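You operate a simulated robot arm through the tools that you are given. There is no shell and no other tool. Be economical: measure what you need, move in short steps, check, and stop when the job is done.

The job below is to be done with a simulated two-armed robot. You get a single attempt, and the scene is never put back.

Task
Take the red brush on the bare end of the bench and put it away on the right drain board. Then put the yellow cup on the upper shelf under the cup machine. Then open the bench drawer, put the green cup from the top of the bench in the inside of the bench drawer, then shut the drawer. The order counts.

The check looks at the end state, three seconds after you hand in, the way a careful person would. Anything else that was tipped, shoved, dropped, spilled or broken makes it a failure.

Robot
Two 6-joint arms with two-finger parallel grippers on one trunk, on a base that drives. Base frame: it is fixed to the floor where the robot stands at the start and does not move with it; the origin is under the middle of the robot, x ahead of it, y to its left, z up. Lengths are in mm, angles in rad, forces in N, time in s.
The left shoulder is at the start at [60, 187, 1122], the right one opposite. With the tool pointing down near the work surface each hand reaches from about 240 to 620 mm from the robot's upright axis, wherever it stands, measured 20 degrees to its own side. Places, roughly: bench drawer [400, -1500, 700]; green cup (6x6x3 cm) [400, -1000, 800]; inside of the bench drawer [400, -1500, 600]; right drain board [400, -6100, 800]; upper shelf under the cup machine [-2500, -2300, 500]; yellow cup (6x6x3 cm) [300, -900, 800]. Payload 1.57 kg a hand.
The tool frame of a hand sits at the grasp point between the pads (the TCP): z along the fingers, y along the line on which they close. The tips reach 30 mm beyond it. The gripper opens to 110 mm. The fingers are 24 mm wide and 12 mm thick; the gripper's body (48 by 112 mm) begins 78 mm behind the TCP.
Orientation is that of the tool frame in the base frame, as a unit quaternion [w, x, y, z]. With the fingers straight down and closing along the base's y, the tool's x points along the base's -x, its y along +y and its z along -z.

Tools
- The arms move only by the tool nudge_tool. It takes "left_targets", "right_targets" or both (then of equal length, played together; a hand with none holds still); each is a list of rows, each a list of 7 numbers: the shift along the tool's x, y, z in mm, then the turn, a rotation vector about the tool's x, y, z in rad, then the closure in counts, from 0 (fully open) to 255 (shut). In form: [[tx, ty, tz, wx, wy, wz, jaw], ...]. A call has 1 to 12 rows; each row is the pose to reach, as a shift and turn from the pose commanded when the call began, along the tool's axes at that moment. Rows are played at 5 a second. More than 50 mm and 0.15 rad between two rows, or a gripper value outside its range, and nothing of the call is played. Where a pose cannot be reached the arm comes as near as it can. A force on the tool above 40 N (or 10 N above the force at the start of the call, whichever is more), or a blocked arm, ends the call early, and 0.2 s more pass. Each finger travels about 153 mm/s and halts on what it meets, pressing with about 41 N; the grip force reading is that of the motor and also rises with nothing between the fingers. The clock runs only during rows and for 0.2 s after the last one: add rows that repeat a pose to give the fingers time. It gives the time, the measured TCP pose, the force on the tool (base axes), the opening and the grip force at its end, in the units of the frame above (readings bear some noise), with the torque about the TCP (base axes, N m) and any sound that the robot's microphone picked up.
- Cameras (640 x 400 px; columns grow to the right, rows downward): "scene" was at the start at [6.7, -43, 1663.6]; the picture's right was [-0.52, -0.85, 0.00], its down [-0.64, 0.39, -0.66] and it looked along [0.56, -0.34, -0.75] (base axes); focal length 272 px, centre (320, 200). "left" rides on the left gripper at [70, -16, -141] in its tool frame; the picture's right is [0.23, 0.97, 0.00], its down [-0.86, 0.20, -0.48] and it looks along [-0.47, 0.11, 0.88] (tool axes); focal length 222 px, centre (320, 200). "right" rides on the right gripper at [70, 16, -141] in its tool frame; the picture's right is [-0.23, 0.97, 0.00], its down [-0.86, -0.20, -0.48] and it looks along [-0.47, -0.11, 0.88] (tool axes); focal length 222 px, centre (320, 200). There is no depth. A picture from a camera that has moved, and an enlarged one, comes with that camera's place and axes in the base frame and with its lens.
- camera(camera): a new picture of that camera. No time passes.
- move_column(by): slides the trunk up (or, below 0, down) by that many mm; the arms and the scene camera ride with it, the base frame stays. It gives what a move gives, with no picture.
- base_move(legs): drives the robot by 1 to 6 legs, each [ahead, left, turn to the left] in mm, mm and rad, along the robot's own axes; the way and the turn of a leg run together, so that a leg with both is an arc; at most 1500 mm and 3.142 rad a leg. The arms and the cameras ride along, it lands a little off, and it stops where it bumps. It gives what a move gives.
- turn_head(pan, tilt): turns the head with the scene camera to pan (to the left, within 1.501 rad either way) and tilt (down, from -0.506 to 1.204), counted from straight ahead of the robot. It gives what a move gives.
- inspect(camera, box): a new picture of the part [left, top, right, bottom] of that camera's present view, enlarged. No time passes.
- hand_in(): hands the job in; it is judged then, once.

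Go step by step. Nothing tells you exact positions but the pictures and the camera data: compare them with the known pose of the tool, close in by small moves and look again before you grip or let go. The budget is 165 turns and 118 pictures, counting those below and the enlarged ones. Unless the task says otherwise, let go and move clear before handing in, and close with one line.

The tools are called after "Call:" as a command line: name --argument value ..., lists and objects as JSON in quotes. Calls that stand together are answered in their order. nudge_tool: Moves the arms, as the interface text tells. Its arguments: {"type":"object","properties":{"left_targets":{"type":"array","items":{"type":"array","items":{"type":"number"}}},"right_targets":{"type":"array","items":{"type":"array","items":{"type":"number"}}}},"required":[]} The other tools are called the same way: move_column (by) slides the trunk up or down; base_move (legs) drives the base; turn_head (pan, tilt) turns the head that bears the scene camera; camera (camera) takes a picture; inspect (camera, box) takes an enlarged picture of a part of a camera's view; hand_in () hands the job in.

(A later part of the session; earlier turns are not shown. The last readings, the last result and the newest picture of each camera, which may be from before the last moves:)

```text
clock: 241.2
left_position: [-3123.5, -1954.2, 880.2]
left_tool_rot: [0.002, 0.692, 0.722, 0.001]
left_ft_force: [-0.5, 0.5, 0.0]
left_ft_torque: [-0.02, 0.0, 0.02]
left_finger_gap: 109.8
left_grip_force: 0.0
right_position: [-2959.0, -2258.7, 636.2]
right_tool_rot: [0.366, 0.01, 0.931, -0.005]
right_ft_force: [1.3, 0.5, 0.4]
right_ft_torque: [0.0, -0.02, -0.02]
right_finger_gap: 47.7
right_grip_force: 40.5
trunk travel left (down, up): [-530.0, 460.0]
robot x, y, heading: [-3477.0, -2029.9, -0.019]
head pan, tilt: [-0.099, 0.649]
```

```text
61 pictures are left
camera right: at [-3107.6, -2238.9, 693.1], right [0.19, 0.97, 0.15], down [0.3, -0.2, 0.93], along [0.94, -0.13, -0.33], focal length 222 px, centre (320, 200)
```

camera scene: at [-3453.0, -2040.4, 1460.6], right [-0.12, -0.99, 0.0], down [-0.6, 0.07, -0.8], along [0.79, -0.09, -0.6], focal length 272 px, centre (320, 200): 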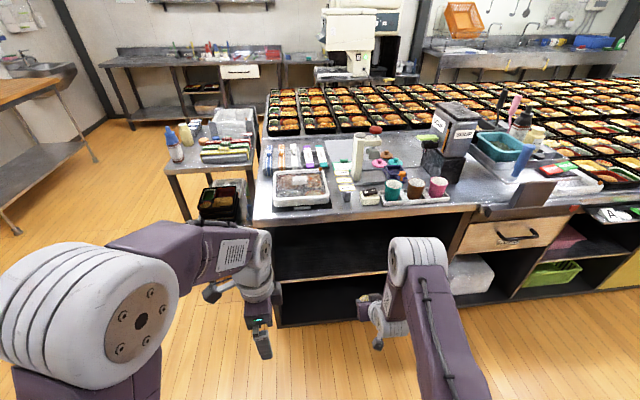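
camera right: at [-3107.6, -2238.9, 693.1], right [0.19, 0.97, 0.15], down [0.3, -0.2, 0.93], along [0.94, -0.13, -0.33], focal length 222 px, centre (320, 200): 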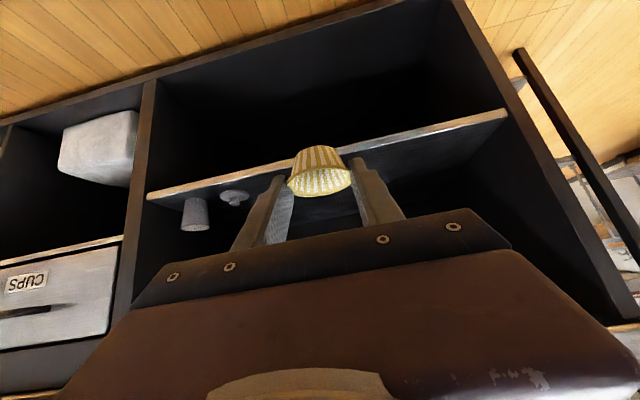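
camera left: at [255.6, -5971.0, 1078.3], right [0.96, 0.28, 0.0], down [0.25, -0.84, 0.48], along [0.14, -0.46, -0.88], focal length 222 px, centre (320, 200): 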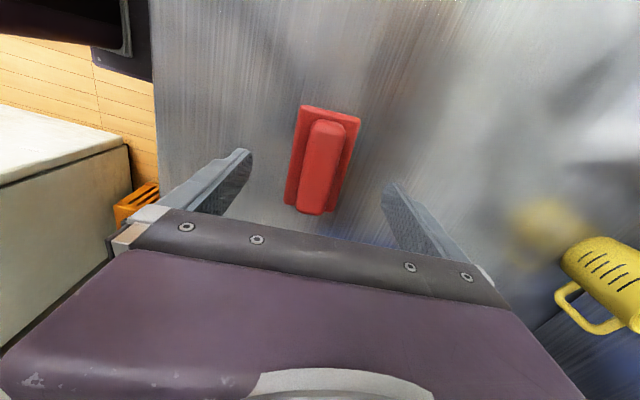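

The shelf front edge works out at x≈-2700, z≈455, top underside ≈800. I lower the hand to z≈525 in front of the opening and drive in part way.

Call:
move_column --by -110

Call:
base_move --legs '[[190, 0, 0.017]]'

Call:
camera --camera "scene"

Call:
camera --camera "right"

```text
clock: 242.6
left_position: [-3123.2, -1954.6, 768.8]
left_tool_rot: [0.003, 0.691, 0.722, 0.001]
left_ft_force: [-0.6, 1.0, 0.8]
left_ft_torque: [-0.03, 0.01, 0.02]
left_finger_gap: 110.1
left_grip_force: 0.0
right_position: [-2959.4, -2258.7, 526.7]
right_tool_rot: [0.366, 0.009, 0.931, -0.003]
right_ft_force: [0.5, 0.7, 0.4]
right_ft_torque: [-0.01, -0.02, 0.02]
right_finger_gap: 47.6
right_grip_force: 41.2
trunk travel left (down, up): [-420.0, 570.0]
robot x, y, heading: [-3480.6, -2029.6, -0.02]
head pan, tilt: [-0.099, 0.649]
```

```text
clock: 244.1
left_position: [-2934.1, -1951.0, 769.9]
left_tool_rot: [0.003, 0.684, 0.729, 0.002]
left_ft_force: [0.6, 0.1, -0.6]
left_ft_torque: [0.02, 0.03, -0.04]
left_finger_gap: 109.9
left_grip_force: 0.1
right_position: [-2765.8, -2251.4, 526.4]
right_tool_rot: [0.366, 0.0, 0.931, -0.001]
right_ft_force: [0.3, 0.4, 0.0]
right_ft_torque: [-0.03, -0.02, -0.02]
right_finger_gap: 48.0
right_grip_force: 41.3
trunk travel left (down, up): [-420.0, 570.0]
robot x, y, heading: [-3290.2, -2031.1, 0.002]
head pan, tilt: [-0.099, 0.649]
```

```text
60 pictures are left
camera scene: at [-3262.9, -2042.0, 1350.6], right [-0.1, -0.99, 0.0], down [-0.6, 0.06, -0.8], along [0.79, -0.08, -0.61], focal length 272 px, centre (320, 200)
```

scene: 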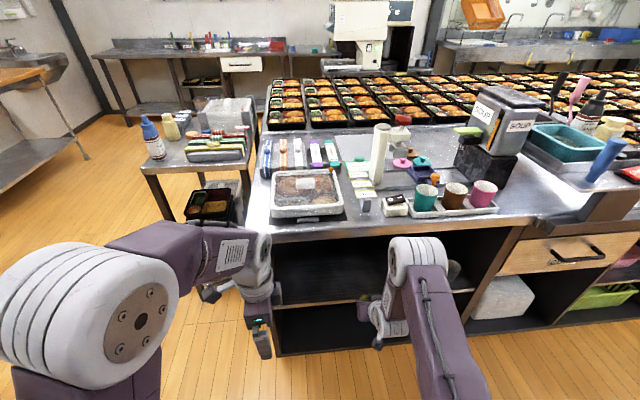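

```text
59 pictures are left
camera right: at [-2914.7, -2234.2, 582.7], right [0.17, 0.97, 0.15], down [0.3, -0.2, 0.93], along [0.94, -0.11, -0.33], focal length 222 px, centre (320, 200)
```

right: 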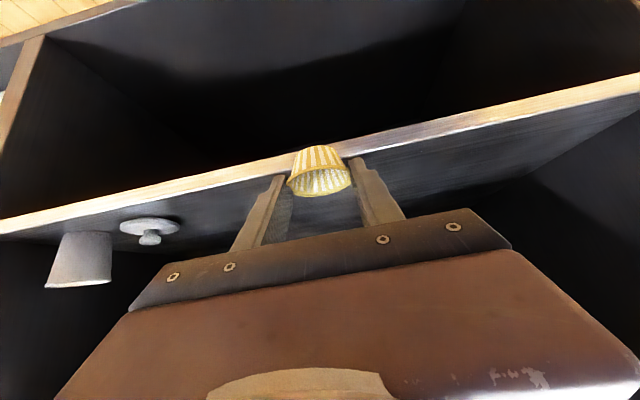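

Aligned and clear. I drive the last 125 mm so the cup is over the shelf.

Call:
base_move --legs '[[125, 0, 0]]'

Call:
camera --camera "scene"

Call:
camera --camera "right"

```text
clock: 245.4
left_position: [-2808.1, -1951.0, 768.7]
left_tool_rot: [0.003, 0.685, 0.729, 0.001]
left_ft_force: [1.4, -0.4, 0.2]
left_ft_torque: [0.06, 0.04, 0.0]
left_finger_gap: 110.0
left_grip_force: 0.0
right_position: [-2639.9, -2252.0, 526.0]
right_tool_rot: [0.365, 0.001, 0.931, -0.001]
right_ft_force: [0.9, 0.2, -0.6]
right_ft_torque: [-0.02, 0.02, 0.0]
right_finger_gap: 47.4
right_grip_force: 40.5
trunk travel left (down, up): [-420.0, 570.0]
robot x, y, heading: [-3166.1, -2030.4, 0.001]
head pan, tilt: [-0.099, 0.649]
```

```text
58 pictures are left
camera scene: at [-3135.9, -2042.2, 1350.6], right [-0.1, -0.99, 0.0], down [-0.6, 0.06, -0.8], along [0.79, -0.08, -0.61], focal length 272 px, centre (320, 200)
```

scene: 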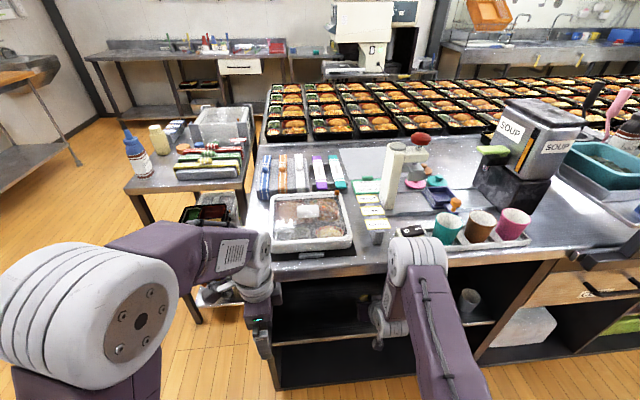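

```text
57 pictures are left
camera right: at [-2788.0, -2234.4, 582.6], right [0.17, 0.97, 0.15], down [0.3, -0.2, 0.93], along [0.94, -0.11, -0.33], focal length 222 px, centre (320, 200)
```

right: 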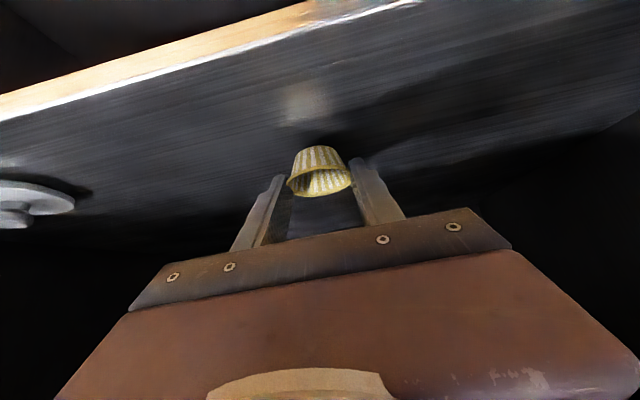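

Cup is over the shelf. I lower slowly until contact.

Call:
nudge_tool --right_targets '[[8.2, 0, 8.8, 0, 0, 0, 180], [13.6, 0, 14.6, 0, 0, 0, 180], [16.3, 0, 17.6, 0, 0, 0, 180], [18.4, 0, 19.8, 0, 0, 0, 180], [20.4, 0, 22, 0, 0, 0, 180], [22.4, 0, 24.2, 0, 0, 0, 180]]'

Call:
camera --camera "right"

```text
clock: 246.5
left_position: [-2811.9, -1950.1, 769.6]
left_tool_rot: [0.005, 0.685, 0.728, 0.001]
left_ft_force: [-0.2, 0.3, 0.0]
left_ft_torque: [-0.01, 0.0, 0.01]
left_finger_gap: 109.9
left_grip_force: 0.0
right_position: [-2635.8, -2251.8, 504.9]
right_tool_rot: [0.376, 0.001, 0.926, -0.002]
right_ft_force: [-6.9, 2.6, 22.8]
right_ft_torque: [0.41, -0.05, 0.19]
right_finger_gap: 47.1
right_grip_force: 41.1
trunk travel left (down, up): [-420.0, 570.0]
robot x, y, heading: [-3161.9, -2032.6, 0.004]
head pan, tilt: [-0.099, 0.649]
stopped in row 5 (right hand): the force on the tool passed its limit (the readings are from after the stop); the commanded pose is now the measured one
```

```text
56 pictures are left
camera right: at [-2785.8, -2234.5, 558.0], right [0.16, 0.97, 0.16], down [0.28, -0.2, 0.94], along [0.95, -0.11, -0.3], focal length 222 px, centre (320, 200)
```

right: 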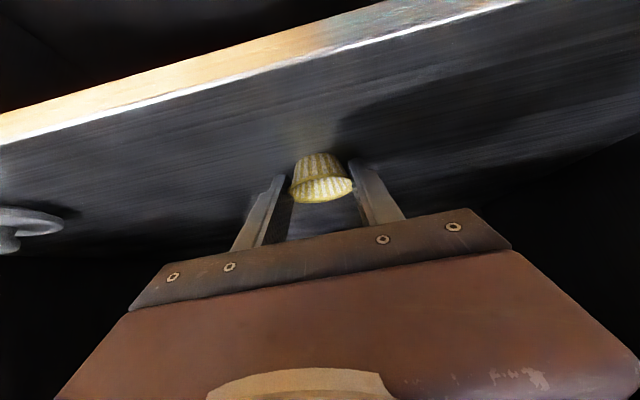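

The cup touches the shelf. I ease off 2 mm and open gently.

Call:
nudge_tool --right_targets '[[-1.4, 0, -1.5, 0, 0, 0, 180], [-1.4, 0, -1.5, 0, 0, 0, 130], [-1.4, 0, -1.5, 0, 0, 0, 100], [-1.4, 0, -1.5, 0, 0, 0, 60], [-1.4, 0, -1.5, 0, 0, 0, 30], [-1.4, 0, -1.5, 0, 0, 0, 30]]'

Call:
camera --camera "right"

```text
clock: 247.9
left_position: [-2811.5, -1951.0, 770.6]
left_tool_rot: [0.005, 0.684, 0.729, 0.002]
left_ft_force: [-0.5, -0.1, 0.5]
left_ft_torque: [-0.04, -0.04, -0.01]
left_finger_gap: 110.2
left_grip_force: 0.1
right_position: [-2638.8, -2251.1, 505.2]
right_tool_rot: [0.373, 0.002, 0.928, -0.002]
right_ft_force: [1.1, -6.8, 4.6]
right_ft_torque: [0.51, 0.47, 0.36]
right_finger_gap: 85.2
right_grip_force: 0.0
trunk travel left (down, up): [-420.0, 570.0]
robot x, y, heading: [-3164.6, -2029.7, -0.002]
head pan, tilt: [-0.099, 0.649]
```

```text
55 pictures are left
camera right: at [-2787.8, -2234.8, 559.2], right [0.17, 0.97, 0.16], down [0.29, -0.2, 0.94], along [0.94, -0.11, -0.31], focal length 222 px, centre (320, 200)
```

right: 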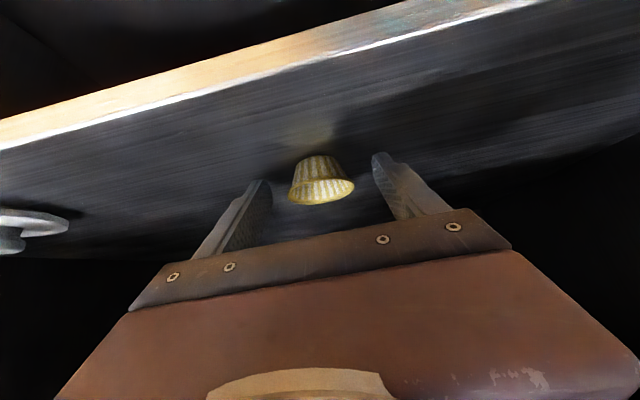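

The cup stands upright and is free. I withdraw along the tool axis, then drive back.

Call:
nudge_tool --right_targets '[[-2, 0, -6, 0, 0, 0, 30], [-2, 0, -20, 0, 0, 0, 20], [-2, 0, -40, 0, 0, 0, 20], [-2, 0, -40, 0, 0, 0, 20]]'

Call:
base_move --legs '[[-330, 0, 0]]'

Call:
camera --camera "right"

Call:
camera --camera "scene"

```text
clock: 248.9
left_position: [-2809.1, -1950.7, 768.8]
left_tool_rot: [0.003, 0.684, 0.729, 0.001]
left_ft_force: [0.1, 0.1, 0.0]
left_ft_torque: [0.02, 0.01, -0.02]
left_finger_gap: 109.9
left_grip_force: 0.0
right_position: [-2664.6, -2251.3, 532.9]
right_tool_rot: [0.371, 0.0, 0.929, -0.001]
right_ft_force: [-0.2, -0.1, 1.6]
right_ft_torque: [0.0, 0.01, -0.01]
right_finger_gap: 101.6
right_grip_force: 0.0
trunk travel left (down, up): [-420.0, 570.0]
robot x, y, heading: [-3165.8, -2032.7, -0.001]
head pan, tilt: [-0.099, 0.649]
```

```text
clock: 251.1
left_position: [-3144.6, -1949.8, 770.1]
left_tool_rot: [0.004, 0.684, 0.729, 0.002]
left_ft_force: [-0.4, -0.8, 0.6]
left_ft_torque: [0.02, 0.0, -0.01]
left_finger_gap: 110.0
left_grip_force: 0.0
right_position: [-2998.1, -2252.2, 534.6]
right_tool_rot: [0.372, 0.001, 0.928, -0.001]
right_ft_force: [-0.1, 0.1, -0.1]
right_ft_torque: [-0.03, -0.01, 0.0]
right_finger_gap: 101.2
right_grip_force: 0.0
trunk travel left (down, up): [-420.0, 570.0]
robot x, y, heading: [-3499.7, -2033.2, -0.006]
head pan, tilt: [-0.099, 0.649]
```

```text
54 pictures are left
camera right: at [-3147.7, -2234.6, 588.7], right [0.17, 0.97, 0.16], down [0.29, -0.2, 0.94], along [0.94, -0.11, -0.31], focal length 222 px, centre (320, 200)
```

right: 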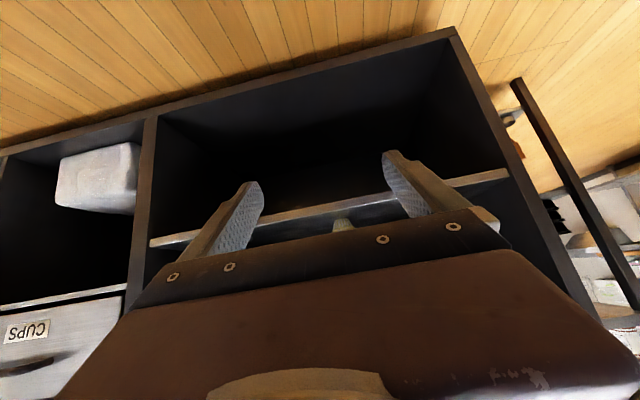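

```text
53 pictures are left
camera scene: at [-3473.1, -2041.9, 1350.7], right [-0.1, -0.99, 0.0], down [-0.6, 0.06, -0.8], along [0.79, -0.08, -0.6], focal length 272 px, centre (320, 200)
```

scene: 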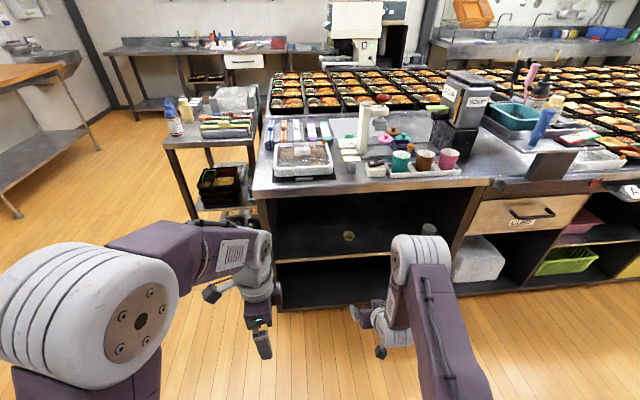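

Call:
inspect --camera "scene" --box '[260, 180, 460, 310]'

Call:
move_column --by 400

Call:
base_move --legs '[[0, 1150, 0], [1500, 0, 0], [1100, 0, 0]]'

Call:
turn_head --pan -0.2 --tilt 0.5

Call:
camera --camera "scene"

```text
3.08 times, centred on (360, 245) of scene
camera zoom: at [-3473.1, -2041.9, 1350.7], right [-0.1, -0.99, 0.0], down [-0.6, 0.06, -0.8], along [0.79, -0.08, -0.6], focal length 838 px, centre (197, 62)
```

zoom: 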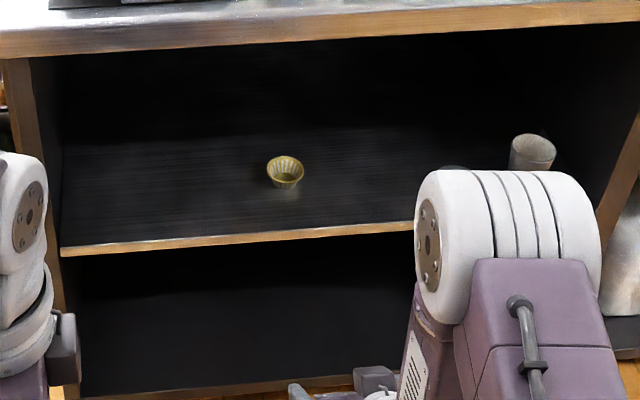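

```text
clock: 255.0
left_position: [-3143.1, -1949.8, 1169.1]
left_tool_rot: [0.003, 0.684, 0.729, 0.0]
left_ft_force: [-0.4, -0.2, 0.5]
left_ft_torque: [0.0, 0.03, -0.01]
left_finger_gap: 110.1
left_grip_force: 0.0
right_position: [-2997.9, -2251.9, 933.5]
right_tool_rot: [0.372, 0.001, 0.928, -0.001]
right_ft_force: [0.6, 0.1, 0.1]
right_ft_torque: [0.0, -0.01, -0.01]
right_finger_gap: 101.3
right_grip_force: 0.1
trunk travel left (down, up): [-820.0, 170.0]
robot x, y, heading: [-3496.7, -2030.1, 0.002]
head pan, tilt: [-0.099, 0.649]
```

```text
clock: 273.0
left_position: [-524.4, -867.7, 1170.4]
left_tool_rot: [0.003, 0.688, 0.726, 0.001]
left_ft_force: [0.5, -0.9, -0.1]
left_ft_torque: [0.05, -0.02, 0.0]
left_finger_gap: 110.2
left_grip_force: 0.1
right_position: [-381.0, -1169.8, 932.8]
right_tool_rot: [0.372, 0.005, 0.928, -0.003]
right_ft_force: [-0.2, 0.6, 0.5]
right_ft_torque: [0.01, 0.0, -0.01]
right_finger_gap: 101.5
right_grip_force: 0.1
trunk travel left (down, up): [-820.0, 170.0]
robot x, y, heading: [-881.3, -945.7, -0.008]
head pan, tilt: [-0.099, 0.649]
```

```text
clock: 273.7
left_position: [-523.0, -867.3, 1168.9]
left_tool_rot: [0.003, 0.688, 0.726, 0.001]
left_ft_force: [0.0, -0.8, -0.2]
left_ft_torque: [-0.07, 0.0, -0.02]
left_finger_gap: 110.0
left_grip_force: 0.0
right_position: [-380.7, -1169.8, 934.0]
right_tool_rot: [0.372, 0.005, 0.928, -0.003]
right_ft_force: [-0.2, -0.7, 0.5]
right_ft_torque: [0.01, -0.01, 0.03]
right_finger_gap: 101.6
right_grip_force: 0.1
trunk travel left (down, up): [-820.0, 170.0]
robot x, y, heading: [-879.3, -945.7, -0.007]
head pan, tilt: [-0.201, 0.499]
```

```text
51 pictures are left
camera scene: at [-849.6, -966.1, 1764.0], right [-0.21, -0.98, 0.0], down [-0.47, 0.1, -0.88], along [0.86, -0.18, -0.48], focal length 272 px, centre (320, 200)
```

scene: 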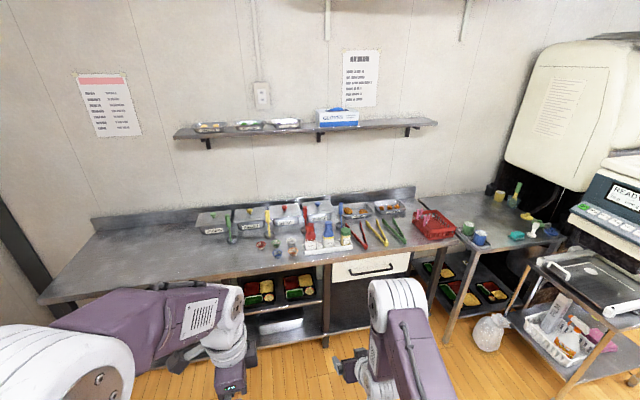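

The yellow cup stands upright on the upper shelf. I'm back near the bench; I look closely at the drawer.

Call:
inspect --camera "scene" --box '[240, 190, 460, 330]'

```text
2.86 times, centred on (350, 260) of scene
camera zoom: at [-849.6, -966.1, 1764.0], right [-0.21, -0.98, 0.0], down [-0.47, 0.1, -0.88], along [0.86, -0.18, -0.48], focal length 778 px, centre (234, 29)
```

zoom: 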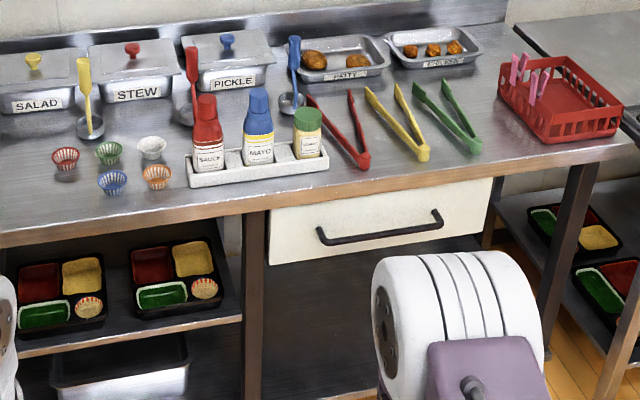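

Drawer bar handle: y≈-1356..-1593, z≈700. I set the right hand back to vertical and tucked, and turn the left hand to point ahead with the jaws closing vertically.

Call:
nudge_tool --left_targets '[[5, 12, 14, -0.14, 0, 0, 0], [10, 24, 28, -0.28, 0, 0, 0], [15, 36, 42, -0.42, 0, 0, 0], [20, 48, 56, -0.56, 0, 0, 0], [25, 60, 70, -0.7, 0, 0, 0], [30, 72, 84, -0.84, 0, 0, 0], [35, 84, 98, -0.98, 0, 0, 0], [40, 96, 112, -1.12, 0, 0, 0], [45, 108, 126, -1.26, 0, 0, 0], [50, 120, 140, -1.4, 0, 0, 0], [55, 130, 150, -1.54, 0, 0, 0], [55, 130, 150, -1.54, 0, 0, 0]]' --right_targets '[[2, 0, -25, 0, 0.07, 0, 0], [4, 0, -50, 0, 0.14, 0, 0], [6, 0, -75, 0, 0.21, 0, 0], [8, 0, -100, 0, 0.28, 0, 0], [10, 0, -125, 0, 0.35, 0, 0], [12, 0, -150, 0, 0.42, 0, 0], [14, 0, -175, 0, 0.49, 0, 0], [16, 0, -200, 0, 0.56, 0, 0], [18, 0, -225, 0, 0.63, 0, 0], [19, 0, -250, 0, 0.7, 0, 0], [20, 0, -268, 0, 0.762, 0, 0], [20, 0, -268, 0, 0.762, 0, 0]]'

Call:
camera --camera "scene"

```text
clock: 276.3
left_position: [-392.3, -807.2, 1018.7]
left_tool_rot: [0.479, 0.491, 0.522, 0.507]
left_ft_force: [-0.8, -0.6, -0.5]
left_ft_torque: [-0.01, -0.01, 0.02]
left_finger_gap: 110.0
left_grip_force: 0.0
left hand out of reach, approached as far as the arm can: row 3, 4, 5, 6, 7, 11, 12
right_position: [-589.4, -1171.7, 1072.0]
right_tool_rot: [0.031, 0.004, 0.999, 0.022]
right_ft_force: [-0.8, 1.0, -0.3]
right_ft_torque: [-0.01, -0.02, 0.01]
right_finger_gap: 109.8
right_grip_force: 0.1
right hand out of reach, approached as far as the arm can: row 8, 9, 10, 11, 12
trunk travel left (down, up): [-820.0, 170.0]
robot x, y, heading: [-884.1, -946.0, -0.005]
head pan, tilt: [-0.201, 0.499]
```

```text
49 pictures are left
camera scene: at [-849.0, -966.3, 1764.0], right [-0.21, -0.98, 0.0], down [-0.47, 0.1, -0.88], along [0.86, -0.18, -0.48], focal length 272 px, centre (320, 200)
```

scene: 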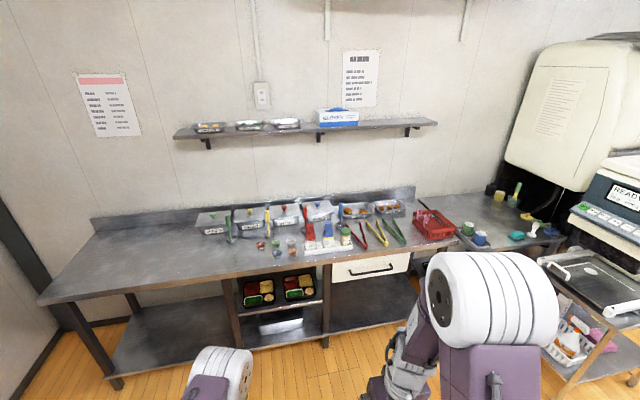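

The left hand points ahead with vertical closing. I drive in front of the drawer and lower to handle height.

Call:
base_move --legs '[[0, -665, 0.005], [380, 0, 0]]'

Call:
move_column --by -310

Call:
turn_head --pan 0.1 --tilt 0.7

Call:
camera --camera "scene"

Call:
camera --camera "left"

```text
clock: 281.9
left_position: [-16.6, -1453.5, 1019.2]
left_tool_rot: [0.474, 0.486, 0.527, 0.511]
left_ft_force: [-0.5, 1.3, -0.6]
left_ft_torque: [-0.03, -0.01, 0.03]
left_finger_gap: 110.0
left_grip_force: 0.1
right_position: [-204.6, -1821.3, 1072.8]
right_tool_rot: [0.033, -0.005, 0.999, 0.021]
right_ft_force: [-0.9, 0.2, -0.4]
right_ft_torque: [-0.01, 0.0, 0.02]
right_finger_gap: 110.0
right_grip_force: 0.0
trunk travel left (down, up): [-820.0, 170.0]
robot x, y, heading: [-503.3, -1598.6, 0.013]
head pan, tilt: [-0.201, 0.499]
```

```text
clock: 285.0
left_position: [-16.0, -1453.4, 708.6]
left_tool_rot: [0.475, 0.486, 0.527, 0.511]
left_ft_force: [-0.3, -0.7, -0.2]
left_ft_torque: [0.0, -0.02, 0.01]
left_finger_gap: 110.0
left_grip_force: 0.0
right_position: [-205.7, -1821.5, 761.7]
right_tool_rot: [0.032, -0.005, 0.999, 0.022]
right_ft_force: [0.3, 0.3, 0.2]
right_ft_torque: [0.01, 0.0, 0.02]
right_finger_gap: 110.2
right_grip_force: 0.0
trunk travel left (down, up): [-510.0, 480.0]
robot x, y, heading: [-501.2, -1601.4, 0.011]
head pan, tilt: [-0.201, 0.499]
```

```text
clock: 285.8
left_position: [-16.0, -1454.7, 709.3]
left_tool_rot: [0.475, 0.486, 0.527, 0.511]
left_ft_force: [0.5, 0.7, 0.6]
left_ft_torque: [0.0, 0.02, -0.03]
left_finger_gap: 110.0
left_grip_force: 0.0
right_position: [-204.8, -1821.2, 763.1]
right_tool_rot: [0.032, -0.005, 0.999, 0.022]
right_ft_force: [-0.5, 0.9, -1.0]
right_ft_torque: [0.01, -0.01, -0.01]
right_finger_gap: 109.9
right_grip_force: 0.0
trunk travel left (down, up): [-510.0, 480.0]
robot x, y, heading: [-497.3, -1602.7, 0.015]
head pan, tilt: [0.099, 0.7]
```

```text
48 pictures are left
camera scene: at [-475.0, -1594.6, 1436.3], right [0.11, -0.99, 0.0], down [-0.64, -0.07, -0.77], along [0.76, 0.08, -0.64], focal length 272 px, centre (320, 200)
```

scene: 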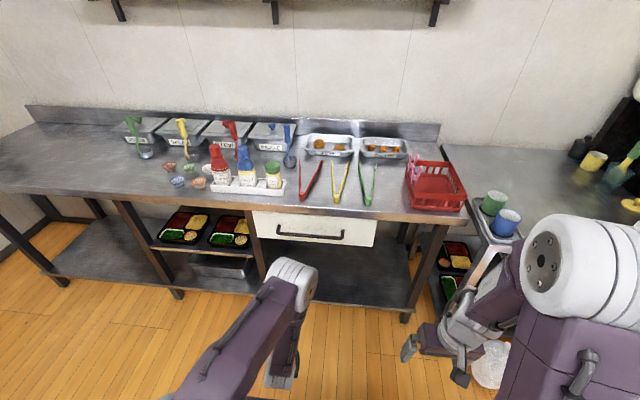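

```text
47 pictures are left
camera left: at [-163.1, -1395.5, 696.4], right [0.01, 0.23, 0.97], down [-0.41, -0.89, 0.22], along [0.91, -0.4, 0.09], focal length 222 px, centre (320, 200)
```

left: 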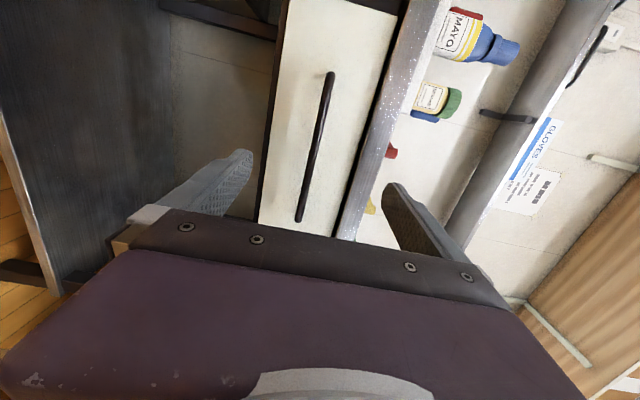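

Handle is at x≈198, z≈701. I adjust the height, narrow the jaws, and drive up to straddle the bar.

Call:
nudge_tool --left_targets '[[0, -8, 0, 0, 0, 0, 60], [0, -8, 0, 0, 0, 0, 110], [0, -8, 0, 0, 0, 0, 110]]'

Call:
base_move --legs '[[190, 0, 0]]'

Call:
camera --camera "left"

```text
clock: 286.6
left_position: [-15.8, -1452.2, 700.4]
left_tool_rot: [0.475, 0.486, 0.526, 0.511]
left_ft_force: [0.6, -0.1, -0.9]
left_ft_torque: [0.0, 0.02, 0.02]
left_finger_gap: 62.8
left_grip_force: 0.0
right_position: [-205.1, -1820.7, 763.2]
right_tool_rot: [0.032, -0.004, 0.999, 0.022]
right_ft_force: [0.0, -0.3, -0.1]
right_ft_torque: [0.03, 0.0, 0.01]
right_finger_gap: 109.9
right_grip_force: 0.1
trunk travel left (down, up): [-510.0, 480.0]
robot x, y, heading: [-503.2, -1602.5, 0.013]
head pan, tilt: [0.099, 0.7]
```

```text
clock: 288.1
left_position: [172.4, -1452.9, 701.1]
left_tool_rot: [0.475, 0.487, 0.527, 0.51]
left_ft_force: [0.2, -0.8, 0.0]
left_ft_torque: [0.01, -0.01, 0.01]
left_finger_gap: 62.4
left_grip_force: 0.1
right_position: [-15.0, -1818.6, 763.2]
right_tool_rot: [0.031, -0.005, 0.999, 0.022]
right_ft_force: [-0.3, -0.4, -1.6]
right_ft_torque: [-0.02, 0.01, 0.02]
right_finger_gap: 110.0
right_grip_force: 0.1
trunk travel left (down, up): [-510.0, 480.0]
robot x, y, heading: [-308.6, -1598.1, 0.008]
head pan, tilt: [0.099, 0.7]
```

```text
46 pictures are left
camera left: at [25.7, -1393.8, 688.6], right [0.01, 0.23, 0.97], down [-0.41, -0.89, 0.22], along [0.91, -0.4, 0.08], focal length 222 px, centre (320, 200)
```

left: 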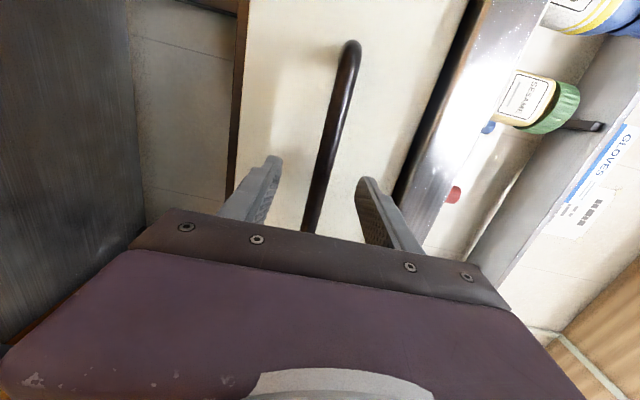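

The bar is between the fingers, near their tips. I advance 14 mm and close.

Call:
nudge_tool --left_targets '[[0, 0, 7, 0, 0, 0, 110], [0, 0, 14, 0, 0, 0, 110], [0, 0, 14, 0, 0, 0, 180], [0, 0, 14, 0, 0, 0, 255], [0, 0, 14, 0, 0, 0, 255]]'

Call:
camera --camera "left"

```text
clock: 289.3
left_position: [187.0, -1451.3, 699.7]
left_tool_rot: [0.474, 0.488, 0.526, 0.509]
left_ft_force: [-2.5, -0.9, -7.6]
left_ft_torque: [0.42, 0.02, -0.09]
left_finger_gap: 13.9
left_grip_force: 30.6
right_position: [-16.8, -1820.0, 761.7]
right_tool_rot: [0.031, -0.005, 0.999, 0.022]
right_ft_force: [-0.8, -0.6, 0.3]
right_ft_torque: [0.0, -0.02, 0.0]
right_finger_gap: 110.2
right_grip_force: 0.0
trunk travel left (down, up): [-510.0, 480.0]
robot x, y, heading: [-309.7, -1601.0, 0.008]
head pan, tilt: [0.099, 0.7]
```

```text
45 pictures are left
camera left: at [38.7, -1393.2, 688.2], right [0.01, 0.23, 0.97], down [-0.41, -0.89, 0.22], along [0.91, -0.4, 0.08], focal length 222 px, centre (320, 200)
```

left: 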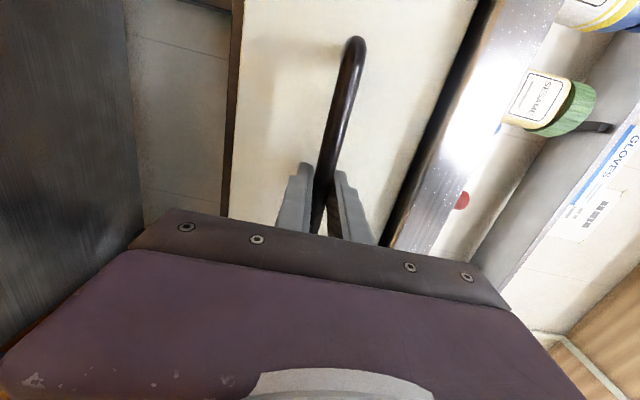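

Bar gripped. I pull the drawer by driving back.

Call:
base_move --legs '[[-120, 0, 0], [-160, 0, 0]]'

Call:
camera --camera "left"

Call:
camera --camera "scene"

```text
clock: 291.6
left_position: [-96.5, -1453.9, 699.7]
left_tool_rot: [0.475, 0.486, 0.528, 0.509]
left_ft_force: [0.5, 19.1, -13.1]
left_ft_torque: [0.57, 0.03, 0.47]
left_finger_gap: 13.7
left_grip_force: 30.3
right_position: [-299.1, -1820.1, 763.7]
right_tool_rot: [0.032, -0.004, 0.999, 0.021]
right_ft_force: [-0.1, 0.0, 0.1]
right_ft_torque: [0.02, -0.05, 0.01]
right_finger_gap: 110.0
right_grip_force: 0.0
trunk travel left (down, up): [-510.0, 480.0]
robot x, y, heading: [-589.0, -1600.3, 0.012]
head pan, tilt: [0.099, 0.7]
```

```text
44 pictures are left
camera left: at [-243.5, -1393.6, 687.9], right [0.01, 0.23, 0.97], down [-0.41, -0.89, 0.22], along [0.91, -0.4, 0.08], focal length 222 px, centre (320, 200)
```

left: 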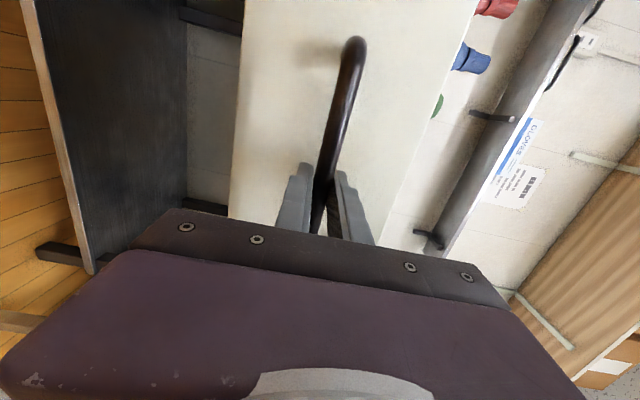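

```text
43 pictures are left
camera scene: at [-568.4, -1591.6, 1436.2], right [0.11, -0.99, 0.0], down [-0.64, -0.07, -0.76], along [0.76, 0.08, -0.64], focal length 272 px, centre (320, 200)
```

scene: 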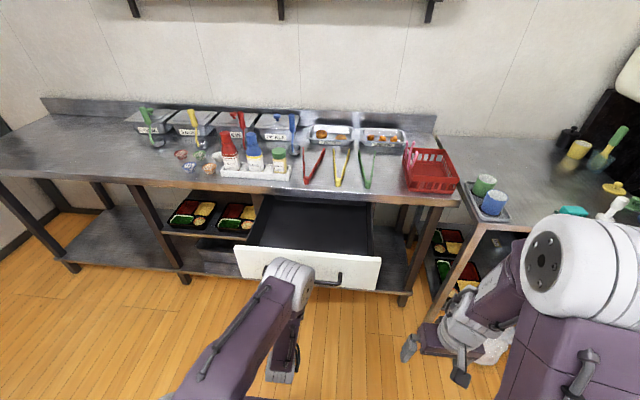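

The drawer is open about 283 mm and empty. I release the bar and back away.

Call:
nudge_tool --left_targets '[[0, 0, 0, 0, 0, 0, 200], [0, 0, 0, 0, 0, 0, 120], [0, 0, 0, 0, 0, 0, 110], [0, 0, 0, 0, 0, 0, 110]]'

Call:
base_move --legs '[[-200, 0, -0.012]]'

Call:
turn_head --pan 0.3 --tilt 0.6

Call:
camera --camera "scene"

```text
clock: 292.6
left_position: [-97.2, -1453.0, 699.7]
left_tool_rot: [0.474, 0.486, 0.527, 0.511]
left_ft_force: [-0.1, -0.9, -0.4]
left_ft_torque: [0.03, -0.01, -0.01]
left_finger_gap: 62.5
left_grip_force: 0.0
right_position: [-298.1, -1822.9, 760.9]
right_tool_rot: [0.032, -0.004, 0.999, 0.022]
right_ft_force: [0.1, 0.1, -0.4]
right_ft_torque: [0.0, -0.01, 0.01]
right_finger_gap: 110.1
right_grip_force: 0.2
trunk travel left (down, up): [-510.0, 480.0]
robot x, y, heading: [-593.1, -1599.3, 0.013]
head pan, tilt: [0.099, 0.7]
```

```text
clock: 294.2
left_position: [-294.8, -1460.8, 700.1]
left_tool_rot: [0.478, 0.491, 0.523, 0.506]
left_ft_force: [0.9, 0.4, 0.0]
left_ft_torque: [-0.01, -0.02, 0.03]
left_finger_gap: 62.4
left_grip_force: 0.0
right_position: [-502.7, -1825.2, 762.3]
right_tool_rot: [0.033, 0.004, 0.999, 0.022]
right_ft_force: [-0.9, 0.1, -0.1]
right_ft_torque: [-0.03, 0.01, -0.02]
right_finger_gap: 109.9
right_grip_force: 0.1
trunk travel left (down, up): [-510.0, 480.0]
robot x, y, heading: [-792.3, -1602.0, -0.009]
head pan, tilt: [0.099, 0.7]
```

```text
clock: 294.9
left_position: [-293.7, -1460.9, 701.3]
left_tool_rot: [0.478, 0.491, 0.523, 0.507]
left_ft_force: [-0.5, -0.2, -0.7]
left_ft_torque: [0.02, 0.03, 0.0]
left_finger_gap: 62.8
left_grip_force: 0.0
right_position: [-502.6, -1827.5, 761.9]
right_tool_rot: [0.032, 0.005, 0.999, 0.022]
right_ft_force: [0.0, 0.4, -0.7]
right_ft_torque: [0.01, 0.0, -0.03]
right_finger_gap: 110.0
right_grip_force: 0.1
trunk travel left (down, up): [-510.0, 480.0]
robot x, y, heading: [-795.5, -1600.3, -0.007]
head pan, tilt: [0.3, 0.6]
```

```text
42 pictures are left
camera scene: at [-768.4, -1577.7, 1444.9], right [0.29, -0.96, 0.0], down [-0.54, -0.16, -0.82], along [0.79, 0.24, -0.57], focal length 272 px, centre (320, 200)
```

scene: 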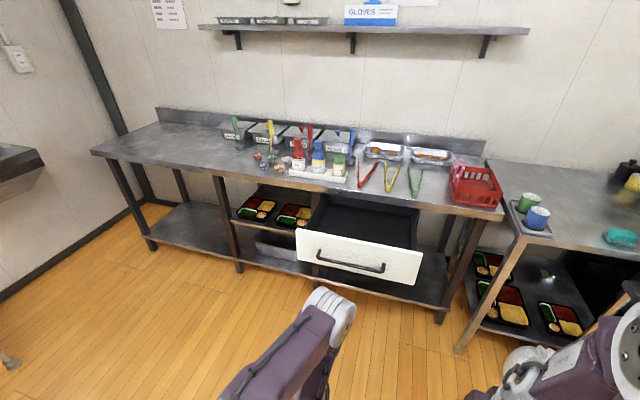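

Next the green cup, from the north side of the open drawer. I raise the trunk, lift the left hand clear, strafe left and approach.

Call:
move_column --by 310

Call:
nudge_tool --left_targets '[[0, 40, -10, 0, 0, 0, 110], [0, 80, -20, 0, 0, 0, 110], [0, 120, -30, 0, 0, 0, 110], [0, 120, -30, 0, 0, 0, 110]]' --right_targets '[[-25, 15, 5, 0, 0, -0.13, 50], [-50, 30, 10, 0, 0, -0.26, 50], [-75, 45, 15, 0, 0, -0.39, 50], [-100, 50, 20, 0, 0, -0.52, 50]]'

Call:
base_move --legs '[[0, 795, 0.007], [560, 0, 0]]'

Call:
camera --camera "right"

Call:
camera --camera "scene"

```text
clock: 298.0
left_position: [-293.5, -1461.7, 1010.7]
left_tool_rot: [0.478, 0.491, 0.523, 0.507]
left_ft_force: [0.7, 0.2, -0.5]
left_ft_torque: [0.02, -0.01, -0.01]
left_finger_gap: 62.8
left_grip_force: 0.0
right_position: [-501.0, -1828.0, 1072.8]
right_tool_rot: [0.033, 0.004, 0.999, 0.021]
right_ft_force: [0.9, 0.4, 0.8]
right_ft_torque: [0.0, 0.0, 0.01]
right_finger_gap: 109.6
right_grip_force: 0.0
trunk travel left (down, up): [-820.0, 170.0]
robot x, y, heading: [-794.8, -1605.6, -0.005]
head pan, tilt: [0.3, 0.6]
```

```text
clock: 299.0
left_position: [-318.1, -1461.8, 1130.2]
left_tool_rot: [0.478, 0.491, 0.524, 0.506]
left_ft_force: [-0.2, -0.1, -0.6]
left_ft_torque: [-0.03, -0.04, -0.01]
left_finger_gap: 62.5
left_grip_force: 0.1
right_position: [-411.5, -1780.2, 1045.6]
right_tool_rot: [0.048, -0.255, 0.965, 0.027]
right_ft_force: [-0.3, 0.5, -0.4]
right_ft_torque: [-0.02, -0.01, 0.04]
right_finger_gap: 88.3
right_grip_force: 0.1
right hand out of reach, approached as far as the arm can: row 2, 3, 4
trunk travel left (down, up): [-820.0, 170.0]
robot x, y, heading: [-791.3, -1597.1, -0.008]
head pan, tilt: [0.3, 0.6]
```

```text
clock: 306.1
left_position: [240.9, -656.7, 1130.5]
left_tool_rot: [0.474, 0.487, 0.527, 0.511]
left_ft_force: [0.1, 0.0, -0.2]
left_ft_torque: [0.04, 0.0, 0.02]
left_finger_gap: 62.4
left_grip_force: 0.1
right_position: [152.1, -977.5, 1046.7]
right_tool_rot: [0.049, -0.262, 0.963, 0.027]
right_ft_force: [-0.1, -0.4, -0.2]
right_ft_torque: [-0.04, -0.01, 0.02]
right_finger_gap: 88.4
right_grip_force: 0.1
trunk travel left (down, up): [-820.0, 170.0]
robot x, y, heading: [-231.4, -800.6, 0.011]
head pan, tilt: [0.3, 0.6]
```

```text
41 pictures are left
camera right: at [71.1, -1009.2, 1180.2], right [-0.3, 0.95, 0.05], down [0.8, 0.22, 0.56], along [0.52, 0.21, -0.83], focal length 222 px, centre (320, 200)
```

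right: 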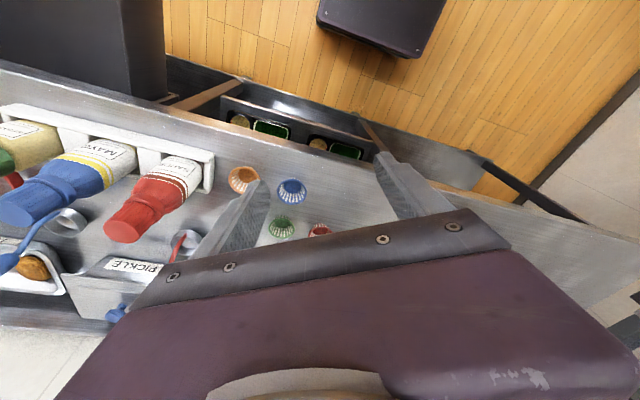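

```text
40 pictures are left
camera scene: at [-208.8, -780.1, 1755.0], right [0.3, -0.95, 0.0], down [-0.54, -0.17, -0.83], along [0.79, 0.25, -0.56], focal length 272 px, centre (320, 200)
```

scene: 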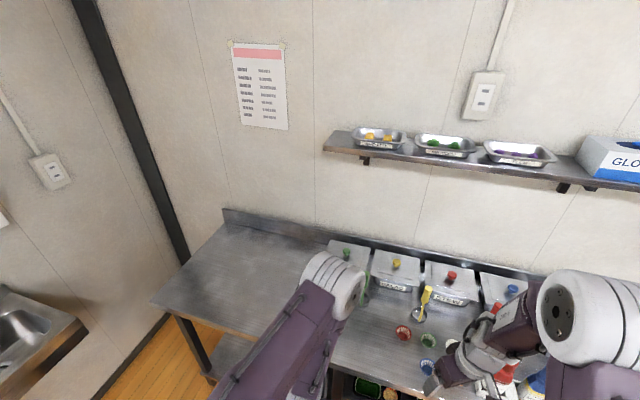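

Green cup at about [372, -980]. I drive 110 mm closer, then bring the right hand above it with a 45° yaw.

Call:
base_move --legs '[[110, 0, -0.011]]'

Call:
nudge_tool --right_targets '[[-16, -9, 27, 0, 0, -0.053, 50], [-32, -18, 54, 0, 0, -0.106, 50], [-48, -27, 81, 0, 0, -0.16, 50], [-64, -36, 108, 0, 0, -0.21, 50], [-80, -45, 134, 0, 0, -0.265, 50], [-80, -45, 134, 0, 0, -0.265, 50]]'

Call:
camera --camera "right"

```text
clock: 307.3
left_position: [351.9, -661.6, 1132.2]
left_tool_rot: [0.476, 0.49, 0.524, 0.509]
left_ft_force: [-0.6, 0.0, 0.0]
left_ft_torque: [-0.01, 0.01, -0.05]
left_finger_gap: 62.6
left_grip_force: 0.0
right_position: [259.2, -982.0, 1047.2]
right_tool_rot: [0.049, -0.257, 0.965, 0.026]
right_ft_force: [-0.7, -0.8, 0.6]
right_ft_torque: [0.0, -0.02, -0.01]
right_finger_gap: 88.6
right_grip_force: 0.0
trunk travel left (down, up): [-820.0, 170.0]
robot x, y, heading: [-118.1, -802.6, -0.002]
head pan, tilt: [0.3, 0.6]
```

```text
clock: 308.7
left_position: [352.7, -661.5, 1130.9]
left_tool_rot: [0.476, 0.49, 0.524, 0.508]
left_ft_force: [-1.0, 1.2, -0.3]
left_ft_torque: [0.0, -0.01, 0.01]
left_finger_gap: 62.5
left_grip_force: 0.0
right_position: [359.2, -970.7, 919.4]
right_tool_rot: [0.056, -0.382, 0.922, 0.024]
right_ft_force: [-0.4, -0.7, -0.5]
right_ft_torque: [0.01, 0.01, 0.04]
right_finger_gap: 88.5
right_grip_force: 0.0
right hand out of reach, approached as far as the arm can: row 5, 6
trunk travel left (down, up): [-820.0, 170.0]
robot x, y, heading: [-118.0, -802.9, 0.0]
head pan, tilt: [0.3, 0.6]
```

```text
39 pictures are left
camera right: at [285.3, -1020.5, 1051.1], right [-0.53, 0.85, 0.03], down [0.7, 0.42, 0.58], along [0.48, 0.33, -0.82], focal length 222 px, centre (320, 200)
```

right: 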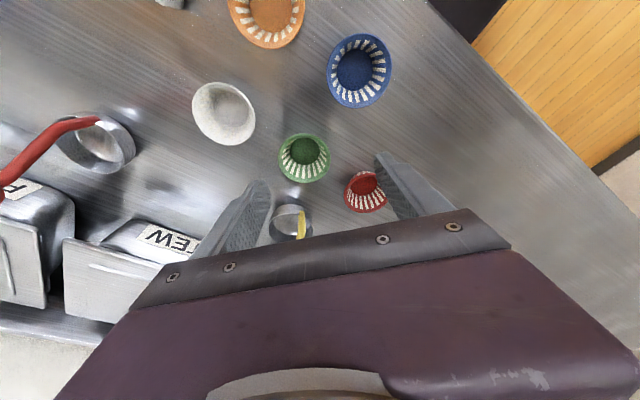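

The arm can't get fully vertical in this branch (7° forward tilt). I make the commanded tilt match and see the true pose.

Call:
nudge_tool --right_targets '[[0, 0, 0, 0, -0.13, 0, 50], [0, 0, 0, 0, -0.13, 0, 50], [0, 0, 0, 0, -0.13, 0, 50]]'

```text
clock: 309.5
left_position: [352.3, -662.9, 1131.1]
left_tool_rot: [0.476, 0.49, 0.524, 0.509]
left_ft_force: [-0.5, -0.4, 0.1]
left_ft_torque: [0.02, 0.03, 0.07]
left_finger_gap: 62.6
left_grip_force: 0.1
right_position: [358.0, -970.1, 918.8]
right_tool_rot: [0.1, -0.38, 0.918, 0.043]
right_ft_force: [0.3, 0.5, 0.3]
right_ft_torque: [0.0, -0.03, 0.01]
right_finger_gap: 88.5
right_grip_force: 0.1
trunk travel left (down, up): [-820.0, 170.0]
robot x, y, heading: [-124.1, -802.8, -0.003]
head pan, tilt: [0.3, 0.6]
```

I align laterally first, then go down around the cup.

Call:
nudge_tool --right_targets '[[0, -9, 0, 0, 0, 0, 50], [3, -16.5, 8, 0, 0, 0, 50], [5, -16.5, 25, 0, 0, 0, 50], [7, -16.5, 38, 0, 0, 0, 50], [7, -16.5, 38, 0, 0, 0, 50]]'

Call:
camera --camera "right"

```text
clock: 310.7
left_position: [352.4, -661.8, 1130.1]
left_tool_rot: [0.476, 0.49, 0.524, 0.508]
left_ft_force: [0.5, 0.2, 0.9]
left_ft_torque: [-0.01, 0.01, 0.01]
left_finger_gap: 62.4
left_grip_force: 0.1
right_position: [370.3, -979.7, 881.0]
right_tool_rot: [0.111, -0.38, 0.917, 0.045]
right_ft_force: [-0.7, 0.1, -0.2]
right_ft_torque: [-0.02, 0.01, 0.03]
right_finger_gap: 88.5
right_grip_force: 0.0
trunk travel left (down, up): [-820.0, 170.0]
robot x, y, heading: [-120.3, -802.9, -0.0]
head pan, tilt: [0.3, 0.6]
```

```text
38 pictures are left
camera right: at [286.0, -1039.9, 1001.6], right [-0.53, 0.85, 0.05], down [0.65, 0.37, 0.67], along [0.55, 0.39, -0.74], focal length 222 px, centre (320, 200)
```

right: 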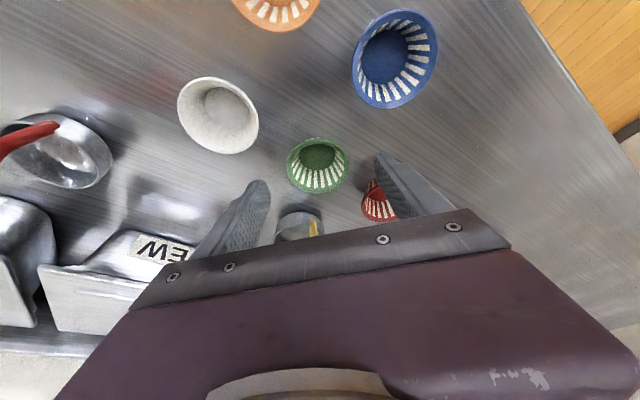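

Centred. Final descent and close.

Call:
nudge_tool --right_targets '[[2, 0, 12, 0, 0, 0, 50], [3, 0, 22, 0, 0, 0, 50], [3, 0, 22, 0, 0, 0, 90], [3, 0, 22, 0, 0, 0, 130], [3, 0, 22, 0, 0, 0, 180], [3, 0, 22, 0, 0, 0, 180], [3, 0, 22, 0, 0, 0, 180]]'

Call:
camera --camera "right"

```text
clock: 312.3
left_position: [353.7, -661.2, 1130.5]
left_tool_rot: [0.477, 0.49, 0.524, 0.508]
left_ft_force: [0.5, 0.9, -0.8]
left_ft_torque: [0.03, -0.03, 0.0]
left_finger_gap: 62.5
left_grip_force: 0.1
right_position: [373.9, -979.0, 857.8]
right_tool_rot: [0.111, -0.38, 0.917, 0.045]
right_ft_force: [-0.7, -0.5, -0.2]
right_ft_torque: [0.01, -0.02, 0.01]
right_finger_gap: 47.7
right_grip_force: 40.9
trunk travel left (down, up): [-820.0, 170.0]
robot x, y, heading: [-121.5, -806.6, -0.002]
head pan, tilt: [0.3, 0.6]
```

```text
37 pictures are left
camera right: at [288.7, -1039.3, 978.8], right [-0.53, 0.85, 0.05], down [0.65, 0.37, 0.67], along [0.55, 0.39, -0.74], focal length 222 px, centre (320, 200)
```

right: 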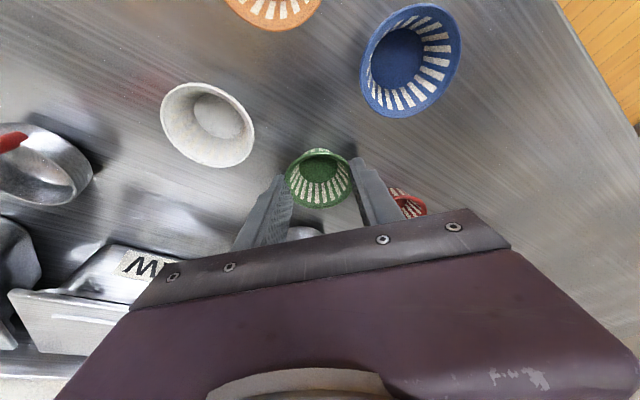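

Green cup is gripped. I lift by the trunk and back away.

Call:
move_column --by 165

Call:
camera --camera "right"

Call:
base_move --legs '[[-450, 0, 0], [0, -600, 0]]'

Call:
turn_head --pan -0.15 --tilt 0.75

Call:
camera --camera "scene"

```text
clock: 314.1
left_position: [353.2, -661.1, 1295.7]
left_tool_rot: [0.476, 0.491, 0.524, 0.508]
left_ft_force: [0.5, -0.2, 0.8]
left_ft_torque: [0.0, -0.01, -0.02]
left_finger_gap: 62.8
left_grip_force: 0.1
right_position: [372.7, -979.6, 1022.8]
right_tool_rot: [0.111, -0.379, 0.918, 0.045]
right_ft_force: [-0.3, -0.7, -0.5]
right_ft_torque: [0.02, 0.01, 0.0]
right_finger_gap: 47.8
right_grip_force: 41.0
trunk travel left (down, up): [-985.0, 5.0]
robot x, y, heading: [-124.2, -803.9, -0.004]
head pan, tilt: [0.3, 0.6]
```

```text
36 pictures are left
camera right: at [288.8, -1039.3, 1143.8], right [-0.53, 0.85, 0.05], down [0.65, 0.37, 0.67], along [0.55, 0.39, -0.74], focal length 222 px, centre (320, 200)
```

right: 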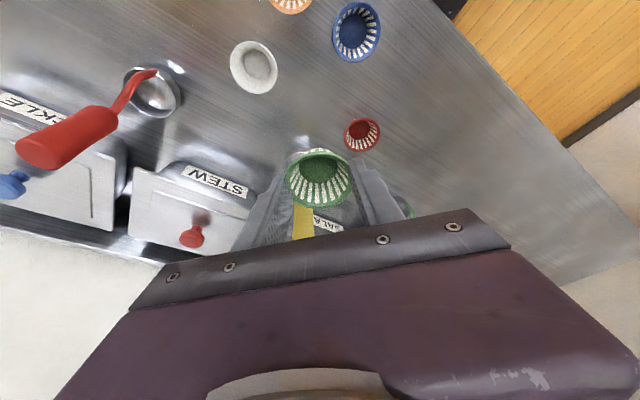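

```text
clock: 319.8
left_position: [-99.3, -1255.6, 1296.4]
left_tool_rot: [0.477, 0.49, 0.524, 0.508]
left_ft_force: [0.6, 1.4, -0.8]
left_ft_torque: [0.02, -0.01, 0.0]
left_finger_gap: 62.8
left_grip_force: 0.1
right_position: [-80.1, -1572.3, 1022.4]
right_tool_rot: [0.111, -0.379, 0.918, 0.044]
right_ft_force: [0.2, 0.7, -0.1]
right_ft_torque: [-0.04, -0.01, 0.0]
right_finger_gap: 47.9
right_grip_force: 41.2
trunk travel left (down, up): [-985.0, 5.0]
robot x, y, heading: [-575.6, -1396.6, -0.007]
head pan, tilt: [0.3, 0.6]
```

```text
clock: 320.7
left_position: [-99.6, -1257.7, 1296.0]
left_tool_rot: [0.476, 0.49, 0.524, 0.509]
left_ft_force: [0.6, 0.4, -0.3]
left_ft_torque: [-0.01, -0.01, 0.01]
left_finger_gap: 62.8
left_grip_force: 0.1
right_position: [-79.6, -1576.8, 1023.5]
right_tool_rot: [0.111, -0.378, 0.918, 0.045]
right_ft_force: [-0.9, 0.1, 0.6]
right_ft_torque: [0.01, -0.03, -0.04]
right_finger_gap: 47.8
right_grip_force: 40.7
trunk travel left (down, up): [-985.0, 5.0]
robot x, y, heading: [-574.4, -1397.9, -0.001]
head pan, tilt: [-0.15, 0.75]
```

```text
35 pictures are left
camera scene: at [-552.5, -1413.7, 1907.1], right [-0.15, -0.99, 0.0], down [-0.67, 0.1, -0.73], along [0.72, -0.11, -0.68], focal length 272 px, centre (320, 200)
```

scene: 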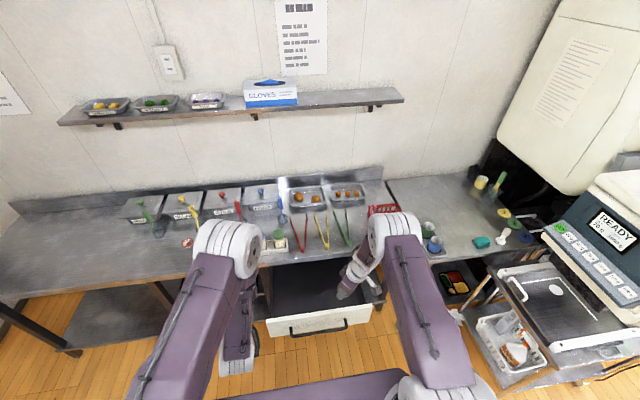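

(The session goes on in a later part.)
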